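You operate a simulated robot arm through the tools that you are given. There is no shell and no other tool. Be economical: measure what you need, move in short steps, check, and stop when the job is done.

The job below is to be done with a simulated two-armed robot. You get a single attempt, and the scene is never put back.

Task
Take the kiwi bottle and leave it on the black handled tray. Put the large beige cup on the waffle on the purple plate. Fetch the orange-sleeved cone and stand it on the white tray. Put one of the small orange cups from the long counter top on the counter top beside the sealer. Open the straw dispenser cover, put the white straw on the low top beside the delivery box, then shut the cover. Pick up the teal water carton with one hand, pass it to the other hand and put it on the upper shelf of the window counter. Push the grey drawer with a glass front shut. Open the fridge door, take the blue milk carton on the top of the window counter and put it away on the bottom fridge shelf, then shut the door. Fetch the salt carton and set it on the top shelf by the door. The order is free. Set down upright: kiwi bottle, large beige cup, orange-sleeved cone, teal water carton, blue milk carton, salt carton.
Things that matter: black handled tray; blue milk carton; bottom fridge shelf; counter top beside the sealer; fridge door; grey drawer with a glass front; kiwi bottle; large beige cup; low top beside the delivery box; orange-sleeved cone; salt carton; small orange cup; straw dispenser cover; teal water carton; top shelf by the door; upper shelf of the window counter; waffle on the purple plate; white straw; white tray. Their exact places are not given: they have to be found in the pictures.

It is judged by the outcome, as a careful person would: the job done as asked, and still so three seconds after it is handed in. It fails if anything else is knocked over, pushed out of place, dropped, spilled or broken. Lids that push on must go on centred and level and be pressed home; caps that screw on are set level and turned clockwise until they are tight.

Robot
Two 7-joint arms with two-finger grippers on one trunk, on a base that drives. Base frame: it is fixed to the floor where the robot stands at the start and does not move with it; the origin is under the middle of the robot, x ahead of it, y to its left, z up. Units: mm, degrees, N and s.
The left shoulder is at the start at [50, 216, 1246], the right one opposite. With the tool pointing down near the work surface each hand reaches from about 100 to 600 mm from the robot's upright axis, wherever it stands, measured 20 degrees to its own side. Places, roughly: black handled tray (21x17x3 cm) [-2000, 900, 1100]; blue milk carton [-750, 3750, 1000]; bottom fridge shelf [700, 1500, 100]; counter top beside the sealer [-2000, 100, 900]; fridge door [400, 1500, 400]; grey drawer with a glass front [300, 2100, 900]; low top beside the delivery box [-2100, 1200, 800]; orange-sleeved cone (6x6x12 cm) [700, -700, 900]; salt carton [-2250, -3500, 500]; small orange cup (8x8x8 cm) [600, 1400, 900]; straw dispenser cover [700, 1900, 1000]; teal water carton [750, 2000, 500]; top shelf by the door [-2300, -3700, 800]; upper shelf of the window counter [-500, 3500, 500]; waffle on the purple plate (10x10x2 cm) [1000, -2800, 900]; white straw [750, 2000, 1000]; white tray (24x18x3 cm) [700, 1700, 900]. Payload 3.18 kg a hand.
Tool frame (each hand has its own): the origin (TCP) lies between the finger pads and is the grasp point; the fingertips stand 30 mm ahead of it; z points along the fingers, y is the line along which they close. Largest opening 144 mm; the body of the gripper starts 103 mm behind the TCP.
Orientation is told as [roll, pitch, yaw] about the base's x, y, z axes, in that order, counted from this pose: with the fingers straight down and closing along the base's y, the tool's x points along the base's -x, its y along +y and its z along -z.

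Tools
- The arms move only by the tool step_arm. It takes "left_motion", "right_motion" or both (then of equal length, played together; a hand with none holds still); each is one flat list of numbers, 7 for each row, row after row: the turn, a rotation vector about the base's x, y, z in rad, then the shift along the base's x, y, z in mm, then the opening in per cent of the stroke, from 0 (shut) to 100 (fully open). In form: [rx, ry, rz, dx, dy, dz, grip, rx, ry, rz, dx, dy, dz, grip, ...]. A call has 1 to 10 rows; each row shifts and turns the commanded pose from where the row before left it. Rows are played at 5 a second. More than 50 mm and 8.6 degrees between two rows, or a gripper value outside its range, and nothing of the call is played. Where a pose cannot be reached the arm comes as near as it can. A force on the tool above 40 N (or 10 N above the force at the start of the call, whichever is more), or a blocked arm, ends the call early, and 0.2 s more pass. The fingers move at their own pace and stop on an object; they squeeze with about 36 N. The grip force told is the motor's: it shows also when the fingers shut on nothing. Time passes only in rows, and 0.2 s behind the last, so rows that do not move let the fingers close. It gives the time, the measured TCP pose, the force on the tool (base axes), the opening and the grip force at its end, in the units of the frame above (readings bear some noise), with the torque about the TCP (base axes, N m) and any sound that the robot's microphone picked up.
- Cameras (640 x 400 px; columns grow to the right, rows downward): "scene" is now at [118.7, 27.7, 1421.6]; the picture's right is [0.33, -0.94, 0.00], its down [-0.65, -0.23, -0.72] and it looks along [0.68, 0.24, -0.69] (base axes); focal length 214 px, centre (320, 200). "left" rides on the left gripper at [76, -16, -143] in its tool frame; the picture's right is [0.21, 0.98, 0.00], its down [-0.84, 0.18, -0.51] and it looks along [-0.50, 0.11, 0.86] (tool axes); focal length 218 px, centre (320, 200). "right" rides on the right gripper at [76, 16, -143] in its tool frame; the picture's right is [-0.21, 0.98, 0.00], its down [-0.84, -0.18, -0.51] and it looks along [-0.50, -0.11, 0.86] (tool axes); focal length 218 px, centre (320, 200).
- camera(camera): a new picture of that camera. The clock stands still meanwhile.
- move_column(by): slides the trunk up (or, below 0, down) by that many mm; the arms and the scene camera ride with it, the base frame stays. It gives what a move gives, with no picture.
- steer(legs): drives the robot by 1 to 6 legs, each [ahead, left, turn to the left] in mm, mm and degrees, along the robot's own axes; the way and the turn of a leg run together, so that a leg with both is an arc; at most 1500 mm and 180 degrees a leg. The arms and the cameras ride along, it lands a little off, and it stops where it bumps. It gives what a move gives.
- turn_head(pan, tilt): turns the head with the scene camera to pan (to the left, within 80 degrees either way) and tilt (down, from -29 to 69), counted from straight ahead of the robot. It gives what a move gives.
- pixel_to_xyz(camera, pixels): for up to 12 pixels [column, row] of the newest picture of that camera ("zoom" is the newest enlarged one), the place [x, y, z] in the base frame of the surface seen there, good to about 2 mm. The clock stands still meanwhile.
- zoom(camera, box): a new picture of the part [left, top, right, bottom] of that camera's present view, enlarged. The clock stands still meanwhile.
- hand_in(): hands the job in; it is judged then, once.

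Keep the steps short. Do not move on a guess: measure, check each grasp and each placing, and mend mistakes. In all there are 364 turns and 308 pictures (those below and enlarged ones count). Leave the grippers open and the arms clear of the work at the hand-in unless told otherwise, and finish with a single line.

The tools are called after "Emit:" as name(argument=value, ...) on one line, values as JSON. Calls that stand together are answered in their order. step_arm: Moves the arms, as the interface text tells. Its arguments: {"type":"object","properties":{"left_motion":{"type":"array"},"right_motion":{"type":"array"}},"required":[]} The other tools are called the same way: move_column (by) slides the trunk up or down; steer (legs) drives the base; turn_head (pan, tilt) turns the head that bears the scene camera; camera (camera) takes a picture; pixel_to_xyz (camera, pixels) gives the place of the surface under pixels of a picture; zoom (camera, box) takes an enlarged picture of a part of a camera's view; hand_in () hands the job in.

At the start:

```text
t: 0.0
left_tcp_pos: [398.5, 130.3, 1202.2]
left_orientation: [0.0, 0.0, 0.2]
left_contact_force: [-0.2, 0.2, -0.4]
left_moment: [0.02, -0.03, -0.01]
left_gripper_width: 143.7
left_grasp_force: 0.1
right_tcp_pos: [310.1, -146.4, 1238.6]
right_orientation: [0.0, 0.0, 0.0]
right_contact_force: [0.5, 0.5, -0.1]
right_moment: [0.03, -0.01, 0.0]
right_gripper_width: 143.8
right_grasp_force: 0.1
trunk travel left (down, up): [-325.0, 44.0]
robot x, y, heading: [0.2, -0.2, -0.1]
head pan, tilt: [19.5, 44.0]
```

scene: 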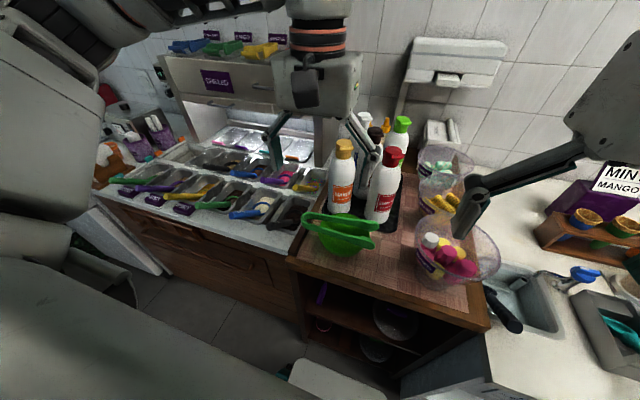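
right: 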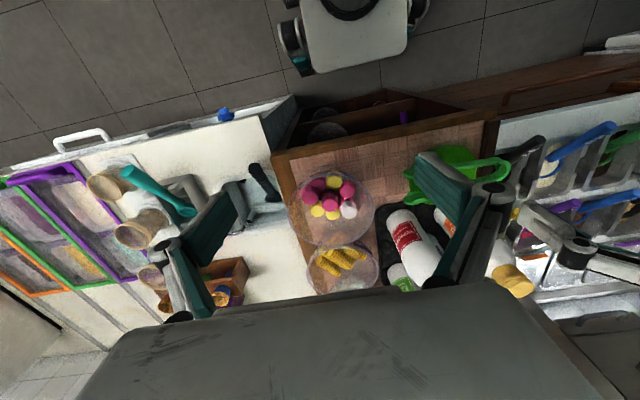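
left: 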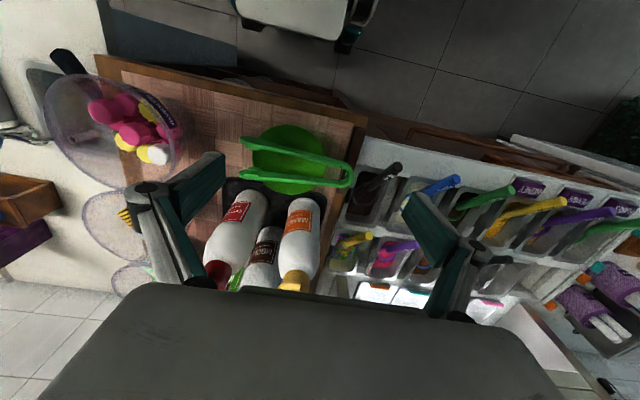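

The bottles are ahead, around pixel (385,170). I'll zoom in there to find the kiwi bottle, and on the right side for the cones.

Emit:
zoom(camera="scene", box=[300, 80, 460, 260])

Emit:
zoom(camera="scene", box=[480, 130, 640, 310])

```text
2.22 times, centred on (380, 170) of scene
```

zoom: 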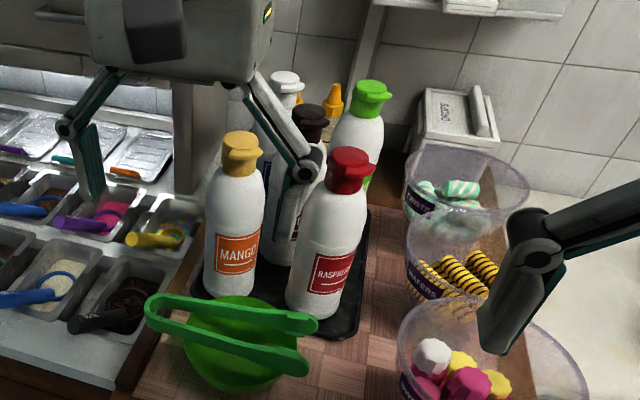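

```text
2.22 times, centred on (560, 220) of scene
```

zoom: 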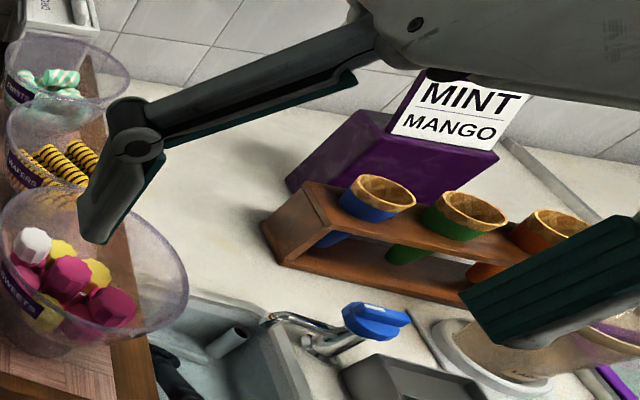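

The green-capped bottle at zoom (360,120) is most likely the kiwi. I'll measure the bottles first, then the cones and rack.

Emit:
pixel_to_xyz(camera="scene", pixels=[[403, 122], [402, 140], [405, 150], [393, 155], [344, 147], [341, 185], [382, 200], [375, 132], [364, 118], [397, 222], [420, 200], [440, 200]])

Emit:
pixel_to_xyz(camera="zoom", pixels=[[555, 212], [530, 235], [575, 235], [450, 210], [500, 215], [440, 222], [370, 185], [290, 215], [440, 290], [480, 272], [600, 150], [350, 160]])

Emit:
turn_head(pan=-50, tilt=40)

Emit:
camera(camera="scene")

```text
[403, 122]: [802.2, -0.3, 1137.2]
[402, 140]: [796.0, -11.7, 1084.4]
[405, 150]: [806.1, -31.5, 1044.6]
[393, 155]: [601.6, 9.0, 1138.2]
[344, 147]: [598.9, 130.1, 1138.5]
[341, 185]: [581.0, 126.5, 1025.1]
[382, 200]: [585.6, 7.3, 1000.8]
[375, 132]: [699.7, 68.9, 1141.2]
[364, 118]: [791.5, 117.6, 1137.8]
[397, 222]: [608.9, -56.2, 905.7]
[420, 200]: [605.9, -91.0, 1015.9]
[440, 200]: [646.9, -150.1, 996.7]
```

```text
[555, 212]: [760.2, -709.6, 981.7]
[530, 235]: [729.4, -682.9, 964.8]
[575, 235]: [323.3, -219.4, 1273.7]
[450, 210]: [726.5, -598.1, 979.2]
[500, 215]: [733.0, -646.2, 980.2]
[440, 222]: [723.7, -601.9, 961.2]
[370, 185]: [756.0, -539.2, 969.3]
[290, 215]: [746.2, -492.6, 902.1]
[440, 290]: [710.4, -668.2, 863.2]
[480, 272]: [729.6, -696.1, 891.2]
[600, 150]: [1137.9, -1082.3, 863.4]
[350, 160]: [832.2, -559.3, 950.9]
```

```text
t: 1.4
left_tcp_pos: [398.0, 127.9, 1202.0]
left_orientation: [0.0, -0.1, 0.2]
left_contact_force: [-0.4, 0.0, -0.2]
left_moment: [0.02, 0.04, 0.0]
left_gripper_width: 143.8
left_grasp_force: 0.1
right_tcp_pos: [312.1, -144.7, 1238.8]
right_orientation: [0.0, 0.0, -0.1]
right_contact_force: [0.0, 0.5, 0.5]
right_moment: [0.04, -0.01, 0.01]
right_gripper_width: 144.2
right_grasp_force: 0.0
trunk travel left (down, up): [-325.0, 44.0]
robot x, y, heading: [-3.5, -1.1, -0.0]
head pan, tilt: [-50.0, 40.0]
```

```text
302 pictures are left
```

scene: 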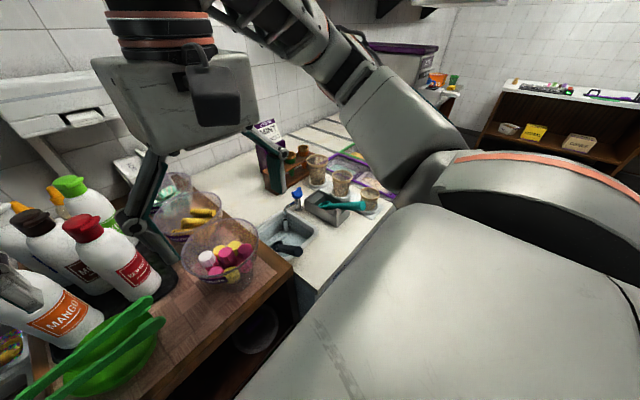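

Now I'll measure the counter front edge and the surroundings to see how close the robot can drive.

Emit:
pixel_to_xyz(camera="scene", pixels=[[292, 270], [210, 350], [318, 290], [390, 212], [372, 195], [340, 183], [300, 155], [160, 205], [75, 180], [95, 195], [230, 255], [445, 95]])

Emit:
turn_head(pan=0, tilt=69)

Emit:
camera(camera="scene")

Emit:
turn_head(pan=70, tilt=25)

Emit:
camera(camera="scene")

```text
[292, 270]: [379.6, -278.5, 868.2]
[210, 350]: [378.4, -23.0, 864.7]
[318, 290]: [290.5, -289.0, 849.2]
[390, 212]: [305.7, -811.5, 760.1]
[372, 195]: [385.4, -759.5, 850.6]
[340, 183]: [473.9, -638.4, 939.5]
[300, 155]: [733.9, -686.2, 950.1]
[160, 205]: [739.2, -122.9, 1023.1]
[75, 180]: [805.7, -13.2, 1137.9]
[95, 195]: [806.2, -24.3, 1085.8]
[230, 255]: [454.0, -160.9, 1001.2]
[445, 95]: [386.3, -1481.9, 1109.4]
```

```text
t: 2.6
left_tcp_pos: [398.8, 128.9, 1201.8]
left_orientation: [-0.2, 0.0, 0.2]
left_contact_force: [0.5, 0.2, -0.4]
left_moment: [0.0, -0.02, 0.02]
left_gripper_width: 144.1
left_grasp_force: 0.1
right_tcp_pos: [310.7, -145.2, 1238.7]
right_orientation: [-0.1, 0.0, 0.0]
right_contact_force: [-0.3, 0.3, 0.7]
right_moment: [-0.02, -0.02, -0.01]
right_gripper_width: 144.0
right_grasp_force: 0.0
trunk travel left (down, up): [-325.0, 44.0]
robot x, y, heading: [2.7, 1.9, -0.0]
head pan, tilt: [0.0, 68.8]
```

```text
301 pictures are left
```

scene: 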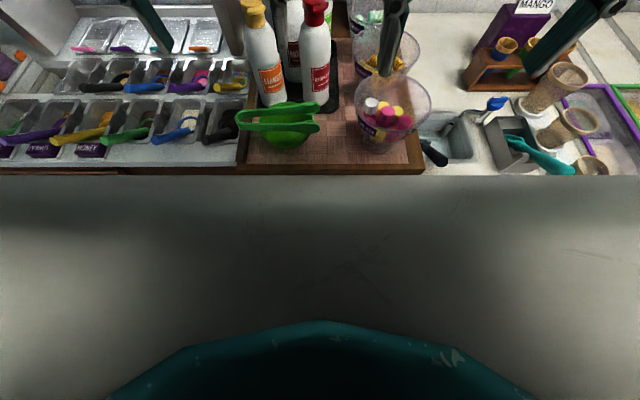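

```text
t: 4.0
left_tcp_pos: [398.9, 129.6, 1202.9]
left_orientation: [-0.2, 0.0, 0.3]
left_contact_force: [1.4, -0.6, 0.4]
left_moment: [0.01, -0.02, 0.0]
left_gripper_width: 144.0
left_grasp_force: 0.0
right_tcp_pos: [309.4, -145.7, 1238.7]
right_orientation: [0.0, 0.0, 0.0]
right_contact_force: [0.0, -0.1, 0.1]
right_moment: [0.01, -0.01, -0.01]
right_gripper_width: 143.9
right_grasp_force: 0.1
trunk travel left (down, up): [-325.0, 44.0]
robot x, y, heading: [-0.2, -0.1, 0.1]
head pan, tilt: [70.0, 25.0]
```

```text
300 pictures are left
```

scene: 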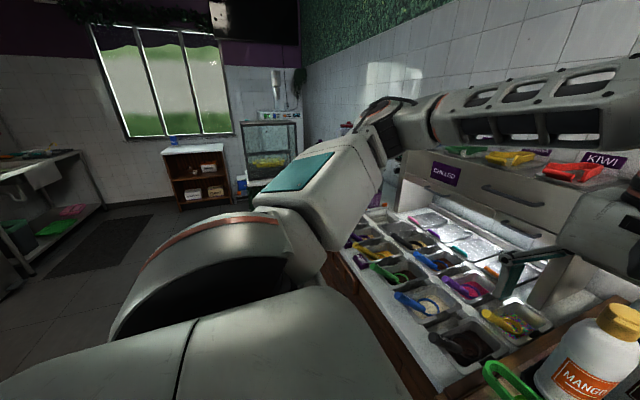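

I'll measure the robot's own base front edge in the right-hand picture (355,70), to know the clearance to the counter. I'll also measure things in this left view.

Emit:
pixel_to_xyz(camera="right", pixels=[[355, 70], [310, 60], [400, 50], [270, 150], [390, 130], [80, 135], [225, 115]])

Emit:
pixel_to_xyz(camera="scene", pixels=[[171, 140], [200, 150], [205, 172], [270, 150], [60, 155], [30, 165], [240, 185], [430, 370], [340, 262], [490, 250]])

Emit:
zoom(camera="scene", box=[150, 90, 330, 215])

Emit:
zoom(camera="scene", box=[0, 110, 160, 280])

```text
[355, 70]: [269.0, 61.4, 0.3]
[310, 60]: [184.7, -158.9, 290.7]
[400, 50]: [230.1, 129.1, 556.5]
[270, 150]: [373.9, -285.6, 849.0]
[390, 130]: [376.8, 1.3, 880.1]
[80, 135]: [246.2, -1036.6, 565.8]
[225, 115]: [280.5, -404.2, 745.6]
```

```text
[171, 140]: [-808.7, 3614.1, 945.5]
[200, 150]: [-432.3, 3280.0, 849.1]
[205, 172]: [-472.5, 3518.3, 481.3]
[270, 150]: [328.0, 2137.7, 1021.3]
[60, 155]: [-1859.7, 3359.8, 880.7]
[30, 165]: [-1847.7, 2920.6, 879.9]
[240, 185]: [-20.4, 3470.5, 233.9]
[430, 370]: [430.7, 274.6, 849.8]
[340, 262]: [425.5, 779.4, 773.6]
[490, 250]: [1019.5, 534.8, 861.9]
```

```text
3.20 times, centred on (240, 152) of scene
```

zoom: 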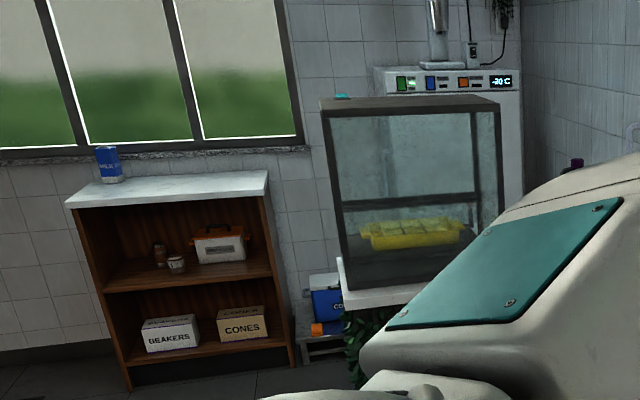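

```text
2.35 times, centred on (80, 195) of scene
```

zoom: 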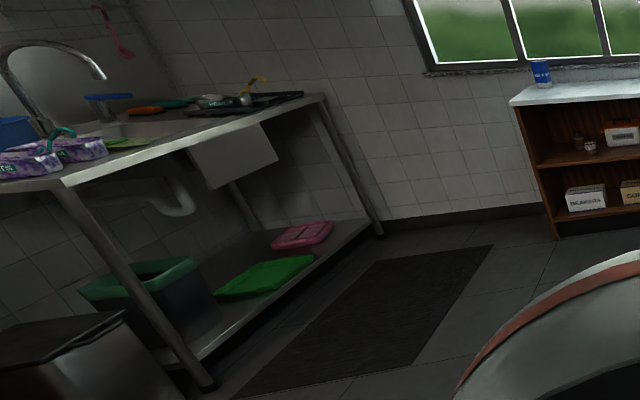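

The milk is at about (-809,3614) on the window counter, and the upper shelf is at z≈481. The robot base front is at about x=235 and the counter front at x=378. I'll drive ahead 110 mm and look from above.

Emit:
turn_head(pan=-10, tilt=45)

Emit:
steer(legs=[[110, 0, 0]])

Emit:
camera(camera="scene")

Emit:
camera(camera="right")

```text
t: 5.5
left_tcp_pos: [398.2, 128.6, 1201.4]
left_orientation: [0.0, 0.0, 0.3]
left_contact_force: [-0.6, -0.7, 0.1]
left_moment: [0.02, 0.0, 0.01]
left_gripper_width: 143.9
left_grasp_force: 0.0
right_tcp_pos: [310.4, -145.7, 1239.7]
right_orientation: [0.0, 0.0, 0.1]
right_contact_force: [-0.3, -0.6, -0.2]
right_moment: [0.01, 0.0, 0.06]
right_gripper_width: 143.8
right_grasp_force: 0.0
trunk travel left (down, up): [-325.0, 44.0]
robot x, y, heading: [-0.6, 0.2, -0.1]
head pan, tilt: [-10.0, 45.0]
```

```text
t: 6.8
left_tcp_pos: [488.4, 129.8, 1202.7]
left_orientation: [-0.1, 0.1, 0.5]
left_contact_force: [-0.9, 0.5, -0.2]
left_moment: [-0.02, -0.11, 0.0]
left_gripper_width: 143.9
left_grasp_force: 0.1
right_tcp_pos: [402.3, -145.8, 1239.3]
right_orientation: [0.0, 0.0, 0.3]
right_contact_force: [-1.0, -0.9, -0.2]
right_moment: [-0.04, -0.07, 0.0]
right_gripper_width: 144.1
right_grasp_force: 0.1
trunk travel left (down, up): [-325.0, 44.0]
robot x, y, heading: [90.2, -1.1, 0.4]
head pan, tilt: [-10.0, 45.0]
stopped in leg 1: the robot was blocked; the commanded pose is now the measured one
```

```text
297 pictures are left
```

scene: 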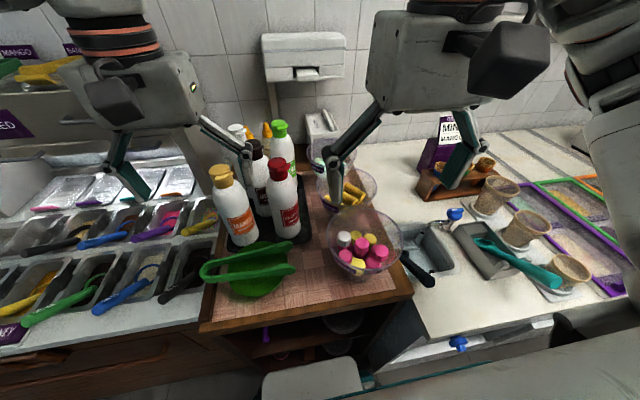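

```text
296 pictures are left
```

right: 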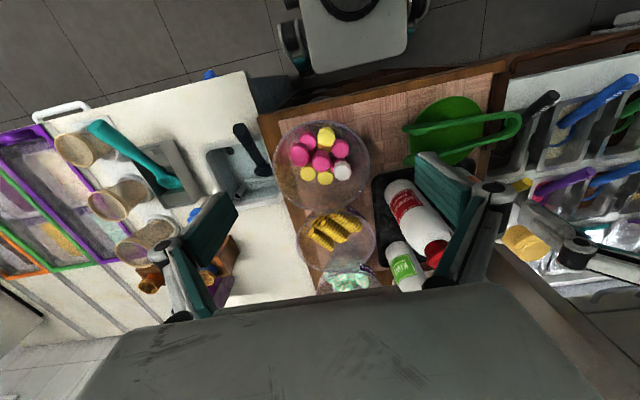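

It is blocked at x=90, so that is the limit. In the right picture the green label (405,265) is the kiwi. I'll back off 8 mm and measure the cap and body.

Emit:
steer(legs=[[-12, 0, 0]])

Emit:
zoom(camera="scene", box=[200, 100, 360, 260])

Emit:
pixel_to_xyz(camera="zoom", pixels=[[320, 92], [300, 110], [340, 110], [325, 150], [365, 150], [345, 170], [375, 190], [225, 200], [280, 180], [160, 115], [440, 190], [490, 240]])

```text
t: 7.6
left_tcp_pos: [480.1, 129.0, 1201.1]
left_orientation: [-0.2, 0.2, 0.4]
left_contact_force: [-1.1, 0.1, -0.1]
left_moment: [0.01, 0.03, -0.02]
left_gripper_width: 144.0
left_grasp_force: 0.0
right_tcp_pos: [392.5, -147.1, 1237.4]
right_orientation: [0.0, 0.1, 0.2]
right_contact_force: [-0.1, -0.8, 0.7]
right_moment: [-0.02, 0.0, -0.01]
right_gripper_width: 144.1
right_grasp_force: 0.1
trunk travel left (down, up): [-325.0, 44.0]
robot x, y, heading: [79.3, -3.1, 0.4]
head pan, tilt: [-10.0, 45.0]
```

```text
2.50 times, centred on (280, 180) of scene
```

zoom: 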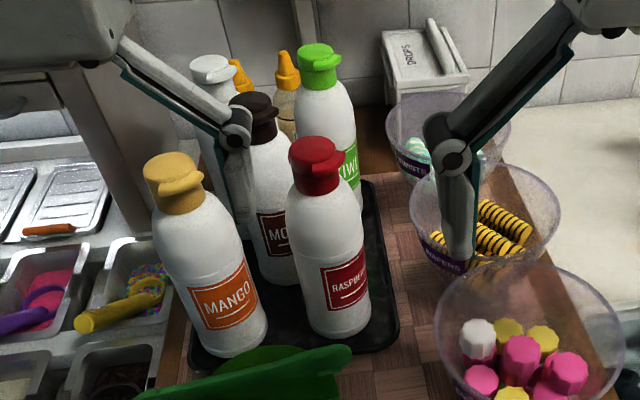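

```text
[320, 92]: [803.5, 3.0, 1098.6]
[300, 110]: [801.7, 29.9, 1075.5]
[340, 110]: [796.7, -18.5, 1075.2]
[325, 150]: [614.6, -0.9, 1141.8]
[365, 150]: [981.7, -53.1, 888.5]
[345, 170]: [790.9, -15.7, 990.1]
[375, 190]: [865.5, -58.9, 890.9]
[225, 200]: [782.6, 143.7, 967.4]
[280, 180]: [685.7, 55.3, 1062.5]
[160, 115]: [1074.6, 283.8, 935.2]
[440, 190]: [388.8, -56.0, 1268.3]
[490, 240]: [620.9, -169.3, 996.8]
```

The kiwi is at about (815,3). I'll move the right hand above it at z≈1240, clear of the bottle tops at about 1150, and see whether it reaches.

Emit:
step_arm(right_motion=[0, 0, 0, 42, 10, 0, 72, 0, 0, 0, 42, 15, 0, 72, 0, 0, 0, 42, 15, 0, 72, 0, 0, 0, 42, 15, 0, 72, 0, 0, 0, 42, 15, 0, 72, 0, 0, 0, 42, 15, 0, 72, 0, 0, 0, 42, 15, 0, 72, 0, 0, 0, 42, 15, 0, 72, 0, 0, 0, 42, 15, 0, 72, 0, 0, 0, 42, 15, 0, 72])

Emit:
camera(camera="right")

Emit:
camera(camera="scene")

```text
t: 9.8
left_tcp_pos: [477.5, 129.1, 1201.0]
left_orientation: [-0.1, 0.1, 0.5]
left_contact_force: [0.2, -0.2, 0.3]
left_moment: [0.0, -0.03, 0.0]
left_gripper_width: 143.7
left_grasp_force: 0.1
right_tcp_pos: [699.5, -51.2, 1219.3]
right_orientation: [0.1, 0.0, 0.0]
right_contact_force: [-1.4, 0.5, 0.9]
right_moment: [0.04, 0.02, 0.04]
right_gripper_width: 103.9
right_grasp_force: 0.0
right hand out of reach, approached as far as the arm can: row 8, 9, 10
trunk travel left (down, up): [-325.0, 44.0]
robot x, y, heading: [81.4, -0.9, 0.0]
head pan, tilt: [-10.0, 45.0]
```

```text
294 pictures are left
```

right: 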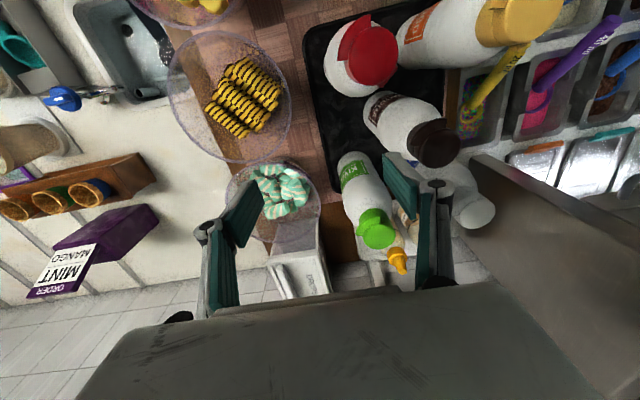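

```text
293 pictures are left
```

scene: 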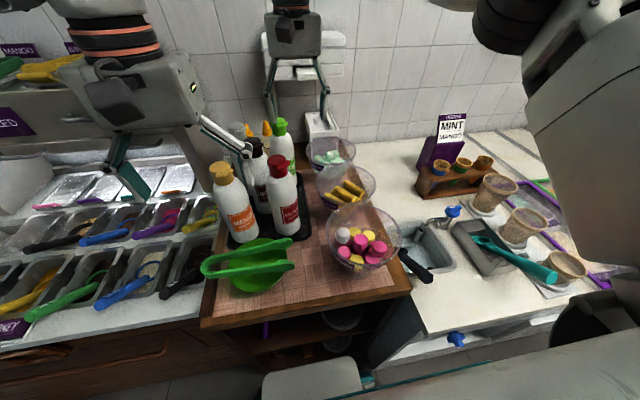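

Pointing down, the arm only reaches x≈700. I'll pull the hand back, turn the robot so its right shoulder faces the counter, and come alongside.

Emit:
step_arm(right_motion=[0, 0, 0, -42, -12, 2, 72, 0, 0, 0, -42, -15, 2, 72, 0, 0, 0, -42, -15, 2, 72, 0, 0, 0, -42, -15, 2, 72, 0, 0, 0, -42, -15, 2, 72, 0, 0, 0, -42, -15, 2, 72, 0, 0, 0, -42, -15, 2, 72, 0, 0, 0, -42, -15, 2, 72])

Emit:
steer(legs=[[-200, 0, 0], [0, -200, 0], [0, 0, 90]])

Emit:
camera(camera="scene")

```text
t: 11.6
left_tcp_pos: [477.8, 127.8, 1200.1]
left_orientation: [-0.1, 0.1, 0.4]
left_contact_force: [-0.7, -0.2, 0.3]
left_moment: [0.01, -0.04, -0.01]
left_gripper_width: 143.9
left_grasp_force: 0.1
right_tcp_pos: [362.4, -167.4, 1233.8]
right_orientation: [0.0, 0.0, 0.2]
right_contact_force: [0.2, 0.4, 0.6]
right_moment: [0.05, -0.02, -0.01]
right_gripper_width: 103.7
right_grasp_force: 0.0
trunk travel left (down, up): [-325.0, 44.0]
robot x, y, heading: [82.7, -2.9, 0.1]
head pan, tilt: [-10.0, 45.0]
```

```text
t: 19.1
left_tcp_pos: [-258.7, 191.9, 1201.9]
left_orientation: [-0.1, 0.2, 91.7]
left_contact_force: [0.0, -0.3, -0.5]
left_moment: [-0.02, 0.06, 0.02]
left_gripper_width: 144.0
left_grasp_force: 0.1
right_tcp_pos: [37.8, 82.1, 1234.0]
right_orientation: [0.0, 0.1, 91.3]
right_contact_force: [0.0, 0.6, 0.3]
right_moment: [0.01, -0.03, 0.01]
right_gripper_width: 103.6
right_grasp_force: 0.0
trunk travel left (down, up): [-325.0, 44.0]
robot x, y, heading: [-120.3, -200.9, 91.7]
head pan, tilt: [-10.0, 45.0]
```

```text
292 pictures are left
```

scene: 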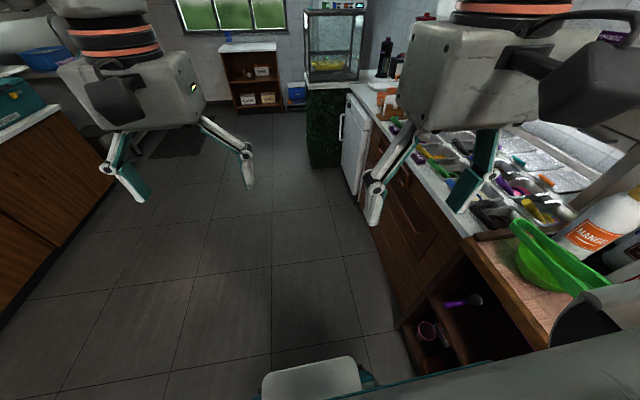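

Facing +y now. I'll slide right toward the counter, turn the head right, and check the clearance.

Emit:
steer(legs=[[0, -150, -1.5]])

Emit:
turn_head(pan=-70, tilt=45)

Emit:
camera(camera="scene")

```text
t: 21.0
left_tcp_pos: [-98.9, 197.0, 1202.1]
left_orientation: [-0.2, 0.3, 90.1]
left_contact_force: [0.0, 1.1, -0.2]
left_moment: [-0.01, 0.01, 0.03]
left_gripper_width: 144.3
left_grasp_force: 0.0
right_tcp_pos: [197.5, 79.6, 1232.8]
right_orientation: [0.0, 0.1, 89.7]
right_contact_force: [0.2, -0.9, -0.5]
right_moment: [-0.02, 0.05, 0.0]
right_gripper_width: 103.7
right_grasp_force: 0.0
trunk travel left (down, up): [-325.0, 44.0]
robot x, y, heading: [30.1, -204.2, 89.9]
head pan, tilt: [-10.0, 45.0]
```

```text
t: 22.3
left_tcp_pos: [-99.0, 198.3, 1200.9]
left_orientation: [-0.1, 0.2, 90.0]
left_contact_force: [1.0, -0.2, 0.3]
left_moment: [-0.03, -0.02, -0.02]
left_gripper_width: 144.0
left_grasp_force: 0.0
right_tcp_pos: [196.5, 78.5, 1233.4]
right_orientation: [-0.1, 0.2, 89.7]
right_contact_force: [0.0, 0.0, 0.4]
right_moment: [0.03, -0.03, 0.01]
right_gripper_width: 103.6
right_grasp_force: 0.0
trunk travel left (down, up): [-325.0, 44.0]
robot x, y, heading: [29.7, -201.5, 90.0]
head pan, tilt: [-70.0, 45.0]
```

```text
291 pictures are left
```

scene: 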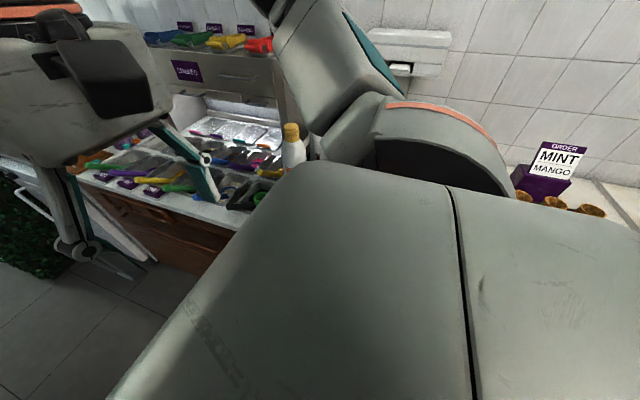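

The right elbow sticks out to the right. I'll measure its place against the bottle tops.

Emit:
pixel_to_xyz(camera="scene", pixels=[[440, 108], [430, 160], [330, 100], [300, 50], [480, 150], [515, 190], [292, 140], [420, 290]])

Emit:
camera(camera="right")

```text
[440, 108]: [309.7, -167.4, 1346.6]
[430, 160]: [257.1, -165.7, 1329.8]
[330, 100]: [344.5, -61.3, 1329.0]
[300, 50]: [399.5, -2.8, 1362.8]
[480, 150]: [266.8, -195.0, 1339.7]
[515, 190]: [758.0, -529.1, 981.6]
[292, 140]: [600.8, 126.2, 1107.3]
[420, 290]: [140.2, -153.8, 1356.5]
```

```text
290 pictures are left
```

right: 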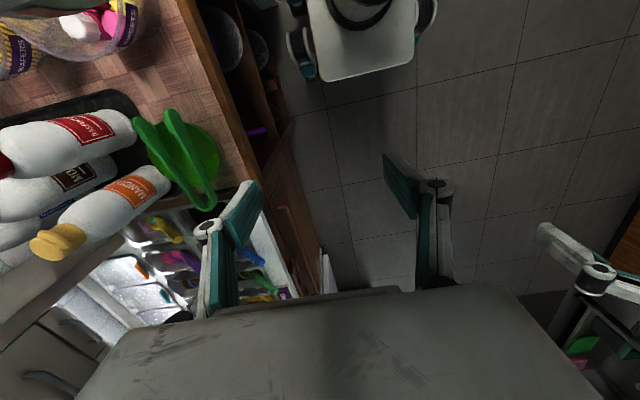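

The elbow's underside is around z 1200, above everything on the counter. I'll slide right another 150 mm; it will stop if blocked.

Emit:
steer(legs=[[0, -120, 0]])

Emit:
camera(camera="right")

```text
t: 23.6
left_tcp_pos: [-62.4, 197.7, 1201.1]
left_orientation: [-0.1, 0.1, 89.6]
left_contact_force: [-0.4, -0.8, -0.1]
left_moment: [-0.02, -0.06, 0.02]
left_gripper_width: 144.2
left_grasp_force: 0.0
right_tcp_pos: [230.8, 78.7, 1233.9]
right_orientation: [-0.1, 0.1, 89.5]
right_contact_force: [0.1, -0.1, 0.5]
right_moment: [-0.02, -0.03, 0.01]
right_gripper_width: 103.6
right_grasp_force: 0.1
trunk travel left (down, up): [-325.0, 44.0]
robot x, y, heading: [62.4, -203.8, 89.4]
head pan, tilt: [-70.0, 45.0]
stopped in leg 1: the robot was blocked; the commanded pose is now the measured one
```

```text
289 pictures are left
```

right: 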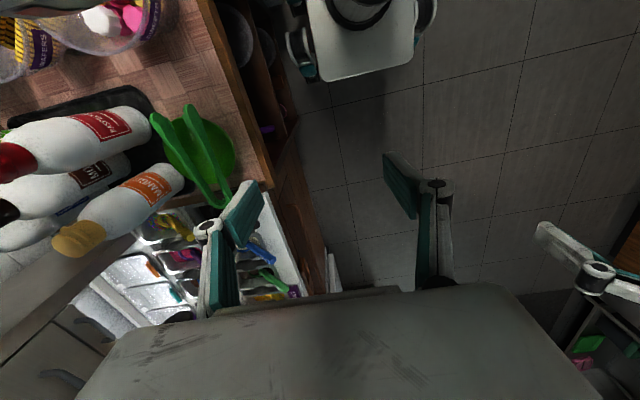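

Blocked at x=62, probably by the white counter's handles around (280,-404). I'll move on to y≈10 and slide right again, in front of the brown counter only.

Emit:
steer(legs=[[0, 40, 0], [215, 0, 0], [0, -150, 0]])

Emit:
turn_head(pan=-80, tilt=35)

Emit:
camera(camera="scene")

Emit:
camera(camera="right")

```text
t: 27.2
left_tcp_pos: [13.1, 409.9, 1201.0]
left_orientation: [-0.2, 0.0, 90.1]
left_contact_force: [0.0, -1.4, -0.3]
left_moment: [-0.03, -0.03, 0.0]
left_gripper_width: 144.0
left_grasp_force: 0.0
right_tcp_pos: [307.5, 294.6, 1233.9]
right_orientation: [0.0, 0.1, 89.6]
right_contact_force: [0.1, -1.1, -0.4]
right_moment: [0.0, -0.05, -0.01]
right_gripper_width: 103.5
right_grasp_force: 0.1
trunk travel left (down, up): [-325.0, 44.0]
robot x, y, heading: [143.4, 9.3, 90.2]
head pan, tilt: [-70.0, 45.0]
stopped in leg 3: the robot was blocked; the commanded pose is now the measured one
```

```text
t: 27.9
left_tcp_pos: [13.2, 410.2, 1200.3]
left_orientation: [0.0, 0.2, 90.1]
left_contact_force: [-0.3, 0.5, 0.3]
left_moment: [-0.01, -0.02, 0.0]
left_gripper_width: 143.8
left_grasp_force: 0.0
right_tcp_pos: [307.6, 293.4, 1233.9]
right_orientation: [0.1, 0.2, 89.7]
right_contact_force: [0.9, -0.5, 0.2]
right_moment: [0.0, 0.0, -0.02]
right_gripper_width: 103.7
right_grasp_force: 0.1
trunk travel left (down, up): [-325.0, 44.0]
robot x, y, heading: [142.0, 15.2, 90.0]
head pan, tilt: [-80.0, 35.0]
```

```text
288 pictures are left
```

scene: 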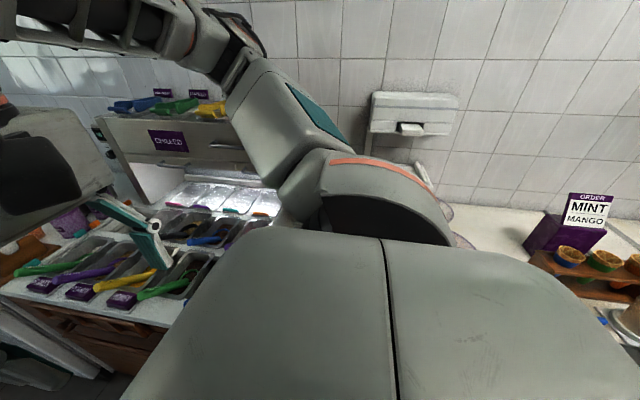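

```text
287 pictures are left
```

right: 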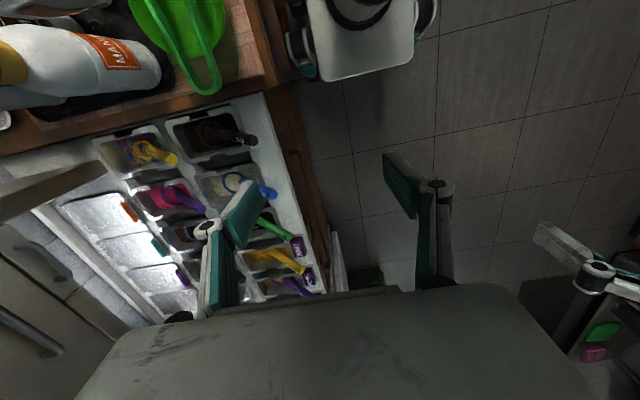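

The robot is now at x≈142, which brings the right shoulder near. I'll swing the right hand toward (607,3) at the same height, turning it so it closes along y.

Emit:
step_arm(right_motion=[0, 0, -0.149, 20, -29, 3, 72, 0, 0, -0.149, 25, -29, 0, 72, 0, 0, -0.149, 30, -29, 0, 72, 0, 0, -0.149, 30, -29, 0, 72, 0, 0, -0.149, 30, -29, 0, 72, 0, 0, -0.149, 30, -29, 0, 72, 0, 0, -0.149, 30, -29, 0, 72, 0, 0, -0.149, 30, -29, 0, 72, 0, 0, -0.149, 30, -29, 0, 72, 0, 0, -0.149, 30, -29, 0, 72])

Emit:
camera(camera="right")

Emit:
camera(camera="scene")

```text
t: 28.8
left_tcp_pos: [14.8, 411.3, 1201.8]
left_orientation: [0.0, 0.1, 90.0]
left_contact_force: [0.1, 0.1, 0.1]
left_moment: [-0.04, 0.01, -0.03]
left_gripper_width: 143.9
left_grasp_force: 0.2
right_tcp_pos: [393.4, 203.1, 1238.4]
right_orientation: [1.7, -0.8, 60.9]
right_contact_force: [3.9, 26.0, 3.6]
right_moment: [-0.5, -0.11, 1.42]
right_gripper_width: 100.1
right_grasp_force: 0.0
right hand out of reach, approached as far as the arm can: row 4
trunk travel left (down, up): [-325.0, 44.0]
robot x, y, heading: [141.6, 11.4, 90.1]
head pan, tilt: [-80.0, 35.0]
stopped in row 4 (right hand): the force on the tool passed its limit at 74 N (the readings are from after the stop); the commanded pose is now the measured one
```

```text
286 pictures are left
```

right: 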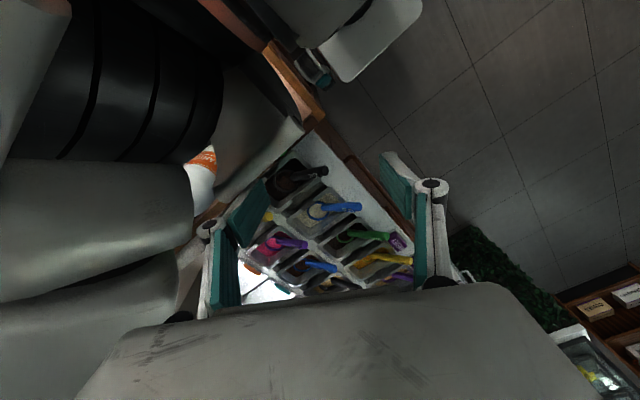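

```text
285 pictures are left
```

scene: 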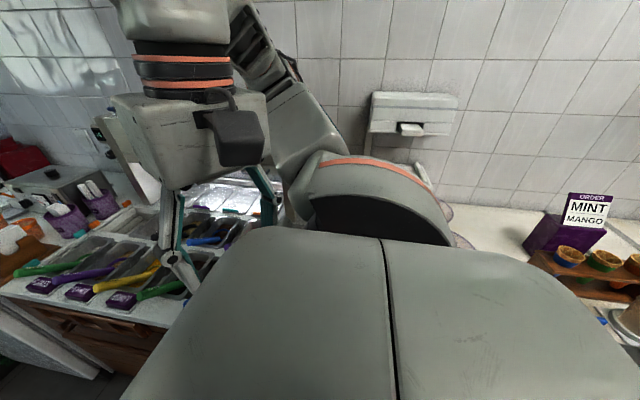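

The hand's camera bumped the robot's own arm, so this stance is bad. I'll undo the hand motion and go back to facing the counter. This time the shoulder will line up with the kiwi (robot y≈200), with a slight forward tilt.

Emit:
step_arm(right_motion=[0, 0, 0, -15, 30, 0, 72, 0, 0, 0.13, -25, 30, 0, 72, 0, 0, 0.13, -25, 30, 0, 72, 0, 0, 0.13, -20, 0, 0, 72, 0, 0, 0.11, 0, 0, 0, 72, 0, 0, 0, 0, 0, 0, 72])

Emit:
steer(legs=[[0, 250, 0], [170, 0, 0], [0, 0, -90], [150, 0, 0]])

Emit:
turn_head(pan=-15, tilt=40)

Emit:
camera(camera="scene")

```text
t: 30.2
left_tcp_pos: [12.5, 410.8, 1200.5]
left_orientation: [-0.1, 0.2, 90.1]
left_contact_force: [-0.3, -0.2, -0.2]
left_moment: [-0.03, 0.0, 0.01]
left_gripper_width: 144.0
left_grasp_force: 0.2
right_tcp_pos: [308.5, 293.0, 1240.4]
right_orientation: [1.4, -0.4, 89.4]
right_contact_force: [0.3, 0.3, -0.8]
right_moment: [-0.02, -0.02, 0.0]
right_gripper_width: 103.8
right_grasp_force: 0.0
trunk travel left (down, up): [-325.0, 44.0]
robot x, y, heading: [143.4, 13.8, 90.0]
head pan, tilt: [-80.0, 35.0]
```

```text
t: 38.9
left_tcp_pos: [440.3, 311.6, 1200.3]
left_orientation: [0.0, 0.1, 0.2]
left_contact_force: [0.2, -0.1, -0.1]
left_moment: [0.02, 0.07, -0.02]
left_gripper_width: 144.1
left_grasp_force: 0.2
right_tcp_pos: [322.5, 16.5, 1238.6]
right_orientation: [1.4, -0.6, -0.6]
right_contact_force: [-0.1, -0.2, -0.3]
right_moment: [0.02, 0.08, 0.01]
right_gripper_width: 103.4
right_grasp_force: 0.1
trunk travel left (down, up): [-325.0, 44.0]
robot x, y, heading: [40.3, 180.8, 0.2]
head pan, tilt: [-80.0, 35.0]
```

```text
t: 40.2
left_tcp_pos: [439.7, 311.7, 1201.1]
left_orientation: [0.0, 0.2, 0.2]
left_contact_force: [0.3, 0.6, -0.5]
left_moment: [0.0, 0.03, 0.0]
left_gripper_width: 143.8
left_grasp_force: 0.1
right_tcp_pos: [321.8, 15.0, 1240.3]
right_orientation: [1.4, -0.5, -0.5]
right_contact_force: [0.1, -0.6, -0.2]
right_moment: [0.02, 0.0, -0.03]
right_gripper_width: 103.6
right_grasp_force: 0.1
trunk travel left (down, up): [-325.0, 44.0]
robot x, y, heading: [43.0, 182.1, 0.0]
head pan, tilt: [-15.0, 40.0]
```

```text
284 pictures are left
```

scene: 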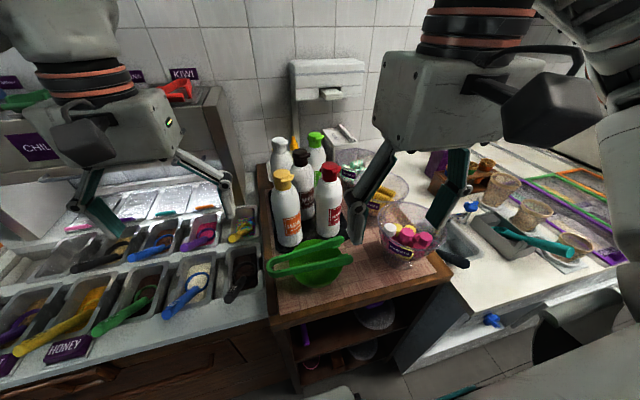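

I'll drive ahead until blocked.

Emit:
steer(legs=[[120, 0, 0]])

Emit:
step_arm(right_motion=[-0.024, 0.01, 0, 40, 0, 5, 72, 0, 0, 0, 45, -5, 5, 72, 0, 0, 0, 45, -5, 0, 72, 0, 0, 0, 45, 0, 0, 72, 0, 0, 0, 45, 0, 0, 72, 0, 0, 0, 45, 0, 0, 72])

Emit:
camera(camera="right")

Emit:
camera(camera="scene")

```text
t: 41.4
left_tcp_pos: [486.7, 313.4, 1201.3]
left_orientation: [0.0, 0.1, 0.4]
left_contact_force: [-1.3, 1.2, 0.6]
left_moment: [0.01, -0.15, -0.02]
left_gripper_width: 143.9
left_grasp_force: 0.0
right_tcp_pos: [368.8, 16.1, 1242.0]
right_orientation: [1.4, -0.6, -0.4]
right_contact_force: [-1.0, -0.4, 0.3]
right_moment: [0.01, -0.14, -0.01]
right_gripper_width: 103.9
right_grasp_force: 0.2
trunk travel left (down, up): [-325.0, 44.0]
robot x, y, heading: [90.5, 179.5, 0.2]
head pan, tilt: [-15.0, 40.0]
stopped in leg 1: the robot was blocked; the commanded pose is now the measured one
```

```text
t: 42.8
left_tcp_pos: [491.9, 312.6, 1198.8]
left_orientation: [0.1, 0.4, 0.4]
left_contact_force: [0.6, 0.0, -0.4]
left_moment: [-0.01, 0.02, -0.02]
left_gripper_width: 143.7
left_grasp_force: 0.0
right_tcp_pos: [640.0, 7.4, 1246.9]
right_orientation: [-0.1, 0.1, -0.4]
right_contact_force: [0.5, -0.4, -0.3]
right_moment: [0.03, 0.06, 0.0]
right_gripper_width: 103.5
right_grasp_force: 0.1
trunk travel left (down, up): [-325.0, 44.0]
robot x, y, heading: [91.2, 183.4, 0.3]
head pan, tilt: [-15.0, 40.0]
```

```text
283 pictures are left
```

right: 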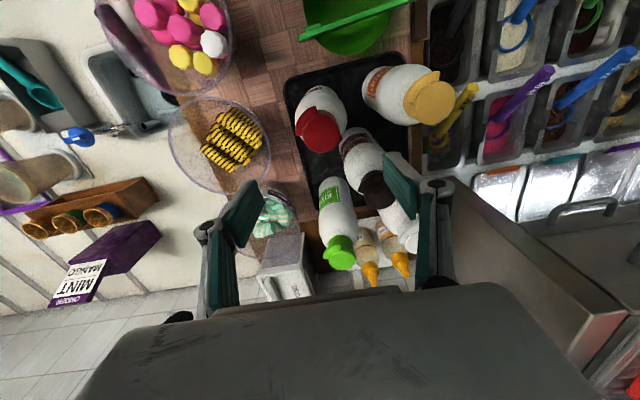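

```text
282 pictures are left
```

scene: 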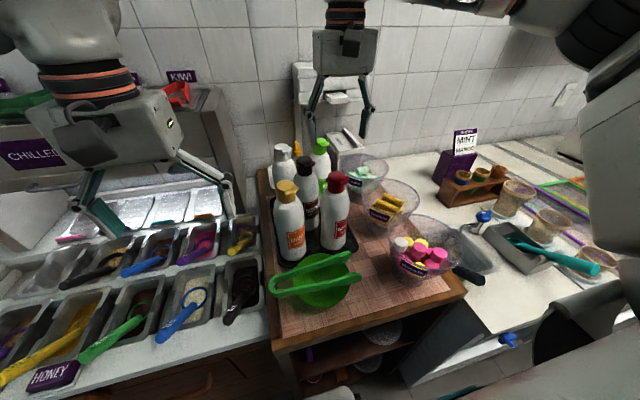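

The kiwi cap is at (341,252) in the right view, with two orange-tipped bottles behind it. I'll measure it and its neighbours.

Emit:
pixel_to_xyz(camera="right", pixels=[[341, 255], [341, 238], [336, 215], [325, 190], [350, 200], [376, 188], [368, 270], [400, 262], [318, 130], [287, 180], [460, 185], [280, 260]])

Emit:
zoom(camera="right", box=[260, 130, 440, 300])

```text
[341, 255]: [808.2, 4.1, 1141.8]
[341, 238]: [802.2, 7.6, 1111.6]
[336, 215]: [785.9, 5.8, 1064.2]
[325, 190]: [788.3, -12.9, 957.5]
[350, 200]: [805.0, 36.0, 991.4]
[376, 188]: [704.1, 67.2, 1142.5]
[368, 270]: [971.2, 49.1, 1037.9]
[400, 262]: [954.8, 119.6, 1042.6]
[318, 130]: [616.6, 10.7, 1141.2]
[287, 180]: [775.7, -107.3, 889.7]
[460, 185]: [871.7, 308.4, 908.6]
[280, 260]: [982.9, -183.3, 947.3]
```

```text
2.35 times, centred on (350, 215) of right
```

zoom: 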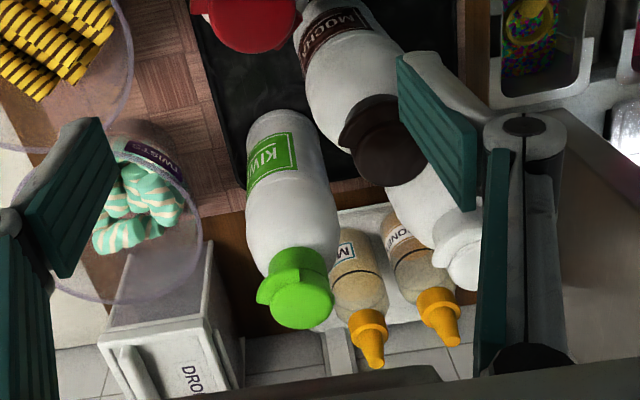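

The kiwi centre is about (820,4) with radius 33. I'll raise the trunk 40 mm for reach, then tilt the hand forward 17°, narrow it to 90 mm and come over the cap, staying high.

Emit:
move_column(by=40)

Emit:
step_arm(right_motion=[0, -0.1, 0, 35, -1, -20, 63, 0, -0.1, 0, 35, -1, -20, 63, 0, -0.1, 0, 35, -1, -10, 63, 0, 0, 0, 30, 0, -10, 63, 0, 0, 0, 30, 0, -10, 63, 0, 0, 0, 15, 0, -10, 63])

Emit:
camera(camera="right")

Emit:
camera(camera="scene")

```text
t: 43.6
left_tcp_pos: [491.2, 312.1, 1239.6]
left_orientation: [0.1, 0.3, 0.4]
left_contact_force: [0.7, 0.1, -0.7]
left_moment: [-0.04, 0.04, 0.03]
left_gripper_width: 144.1
left_grasp_force: 0.0
right_tcp_pos: [636.9, 6.4, 1288.9]
right_orientation: [0.0, 0.2, -0.5]
right_contact_force: [-0.1, 0.4, -0.1]
right_moment: [0.0, -0.01, -0.01]
right_gripper_width: 103.5
right_grasp_force: 0.0
trunk travel left (down, up): [-365.0, 4.0]
robot x, y, heading: [90.0, 181.7, 0.3]
head pan, tilt: [-15.0, 40.0]
```

```text
t: 45.0
left_tcp_pos: [490.8, 312.5, 1239.6]
left_orientation: [-0.1, 0.3, 0.4]
left_contact_force: [-0.4, 0.7, 0.4]
left_moment: [-0.02, 0.02, 0.0]
left_gripper_width: 144.1
left_grasp_force: 0.1
right_tcp_pos: [817.4, 4.7, 1208.1]
right_orientation: [0.1, -17.0, -0.5]
right_contact_force: [0.6, -0.1, -0.3]
right_moment: [0.0, 0.01, 0.03]
right_gripper_width: 90.7
right_grasp_force: 0.1
trunk travel left (down, up): [-365.0, 4.0]
robot x, y, heading: [90.1, 182.4, 0.2]
head pan, tilt: [-15.0, 40.0]
```

```text
280 pictures are left
```

right: 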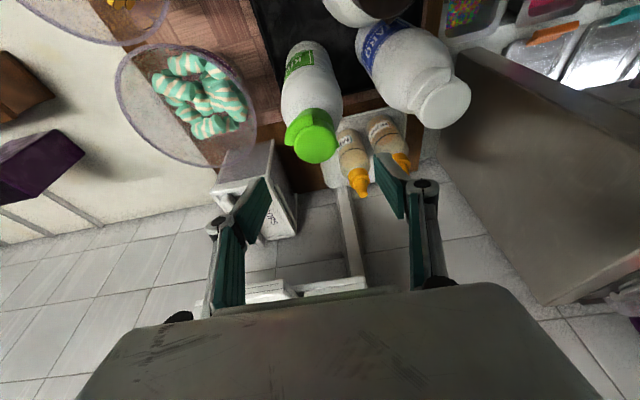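

```text
279 pictures are left
```

scene: 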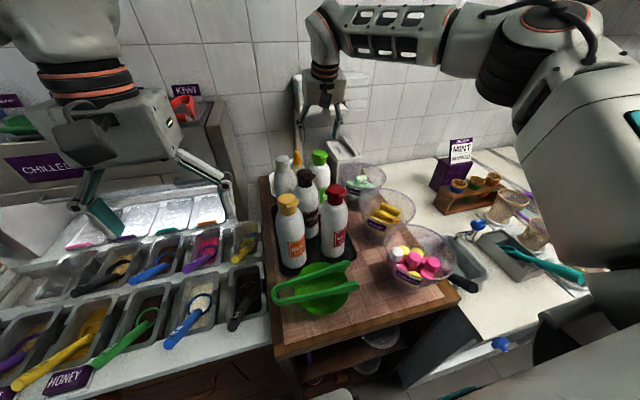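

It reached (817,5,1208). I'll measure the kiwi once more from this closer view and reduce the tilt a little so the wrist camera clears the mocha bottle.

Emit:
pixel_to_xyz(camera="right", pixels=[[315, 145], [315, 160], [300, 130], [335, 140], [285, 100], [338, 100], [455, 100], [385, 8], [290, 120], [330, 115]])

Emit:
step_arm(right_motion=[0, 0.1, 0, 0, 0, -10, 63])

```text
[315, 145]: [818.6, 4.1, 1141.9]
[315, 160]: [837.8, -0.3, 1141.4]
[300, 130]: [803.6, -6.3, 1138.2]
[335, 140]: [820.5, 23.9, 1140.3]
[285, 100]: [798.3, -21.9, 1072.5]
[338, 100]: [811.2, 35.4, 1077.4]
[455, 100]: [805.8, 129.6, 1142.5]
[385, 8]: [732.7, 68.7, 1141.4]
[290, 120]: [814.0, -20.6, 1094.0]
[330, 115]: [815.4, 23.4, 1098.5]
```

```text
t: 45.4
left_tcp_pos: [491.1, 313.0, 1239.9]
left_orientation: [0.0, 0.3, 0.4]
left_contact_force: [-0.4, 0.4, 0.3]
left_moment: [0.01, -0.01, 0.0]
left_gripper_width: 143.9
left_grasp_force: 0.1
right_tcp_pos: [819.3, 4.5, 1203.2]
right_orientation: [0.0, -14.0, -0.5]
right_contact_force: [-0.4, 0.6, -0.1]
right_moment: [-0.02, 0.0, -0.01]
right_gripper_width: 90.8
right_grasp_force: 0.0
right hand out of reach, approached as far as the arm can: row 1
trunk travel left (down, up): [-365.0, 4.0]
robot x, y, heading: [91.7, 182.0, 0.1]
head pan, tilt: [-15.0, 40.0]
```

The cap centre is (820,4) with its top at 1142. I'll lower to z≈1060 around the body.

Emit:
step_arm(right_motion=[0, 0, 0, 0, 0, -36, 63, 0, 0, 0, 1, 0, -36, 63, 0, 0, 0, 0, 0, -36, 63, 0, 0, 0, 0, 0, -30, 63])

Emit:
camera(camera="right")

Emit:
zoom(camera="scene", box=[220, 60, 420, 260])

```text
t: 46.4
left_tcp_pos: [490.4, 313.1, 1239.7]
left_orientation: [0.1, 0.3, 0.4]
left_contact_force: [0.6, -0.1, 0.1]
left_moment: [0.03, -0.01, -0.02]
left_gripper_width: 144.2
left_grasp_force: 0.0
right_tcp_pos: [819.4, 4.1, 1064.1]
right_orientation: [0.2, -14.1, -0.4]
right_contact_force: [-0.7, -0.4, 0.9]
right_moment: [0.01, -0.02, 0.01]
right_gripper_width: 90.8
right_grasp_force: 0.1
trunk travel left (down, up): [-365.0, 4.0]
robot x, y, heading: [87.0, 180.3, 0.5]
head pan, tilt: [-15.0, 40.0]
```

```text
278 pictures are left
```

right: 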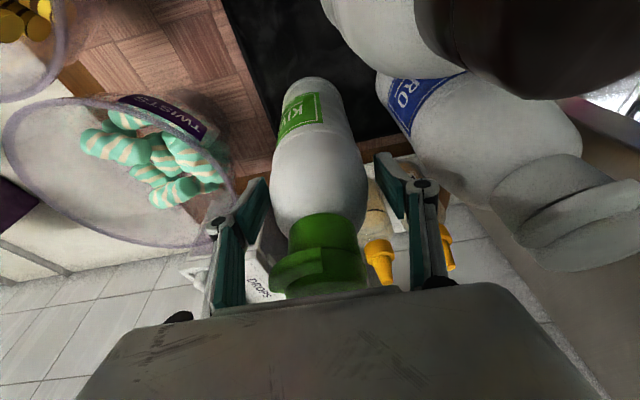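

```text
2.00 times, centred on (320, 160) of scene
```

zoom: 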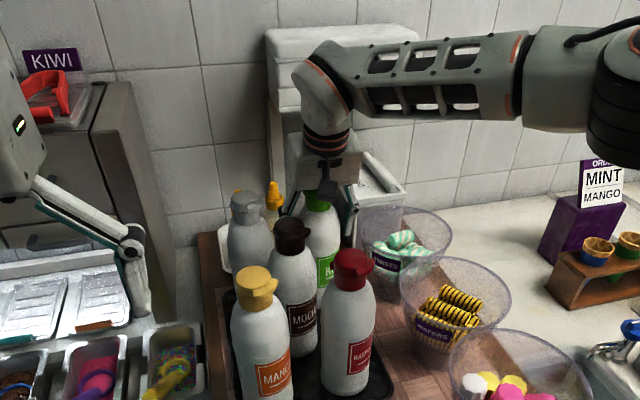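

The bottle is between the fingers, so I'll close.

Emit:
step_arm(right_motion=[0, 0, 0, 0, 0, 0, 20, 0, 0, 0, 0, 0, 0, 20, 0, 0, 0, 0, 0, 0, 20, 0, 0, 0, 0, 0, 0, 20])

Emit:
step_arm(right_motion=[0, 0, 0, 0, 0, 20, 20, 0, 0, 0, 0, 0, 30, 20, 0, 0, 0, 0, 0, 40, 20, 0, 0, 0, 0, 0, 40, 20, 0, 0, 0, -5, 0, 40, 20, 0, 0, 0, -5, 0, 40, 20, 0, 0, 0, -10, 0, 40, 20])

Emit:
camera(camera="scene")

```text
t: 47.4
left_tcp_pos: [490.2, 311.6, 1239.9]
left_orientation: [0.0, 0.3, 0.4]
left_contact_force: [0.8, 0.6, 0.2]
left_moment: [0.04, 0.03, 0.03]
left_gripper_width: 144.0
left_grasp_force: 0.1
right_tcp_pos: [818.4, 3.4, 1065.3]
right_orientation: [0.1, -14.1, -0.5]
right_contact_force: [-1.0, -3.4, 2.2]
right_moment: [-0.28, -0.28, -0.08]
right_gripper_width: 76.3
right_grasp_force: 35.7
trunk travel left (down, up): [-365.0, 4.0]
robot x, y, heading: [93.1, 183.7, 0.3]
head pan, tilt: [-15.0, 40.0]
```

```text
t: 49.0
left_tcp_pos: [490.9, 311.7, 1239.4]
left_orientation: [-0.1, 0.4, 0.4]
left_contact_force: [-0.6, 0.3, 0.6]
left_moment: [-0.08, 0.02, -0.03]
left_gripper_width: 144.1
left_grasp_force: 0.1
right_tcp_pos: [812.8, 3.3, 1234.2]
right_orientation: [0.1, -14.1, -0.6]
right_contact_force: [-0.3, 0.0, -11.8]
right_moment: [-0.02, 0.06, 0.0]
right_gripper_width: 76.5
right_grasp_force: 36.1
right hand out of reach, approached as far as the arm can: row 5, 6, 7
trunk travel left (down, up): [-365.0, 4.0]
robot x, y, heading: [90.9, 184.3, 0.2]
head pan, tilt: [-15.0, 40.0]
```

```text
276 pictures are left
```

scene: 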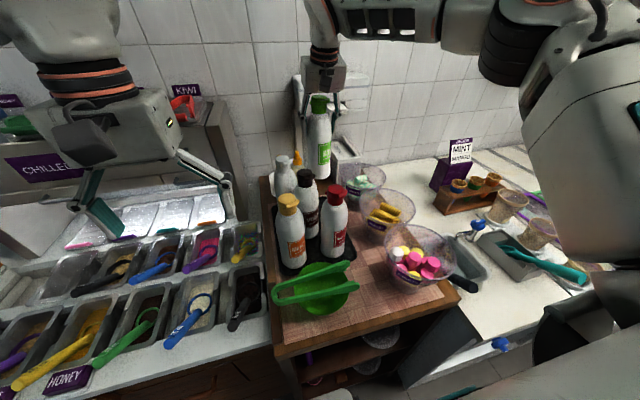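

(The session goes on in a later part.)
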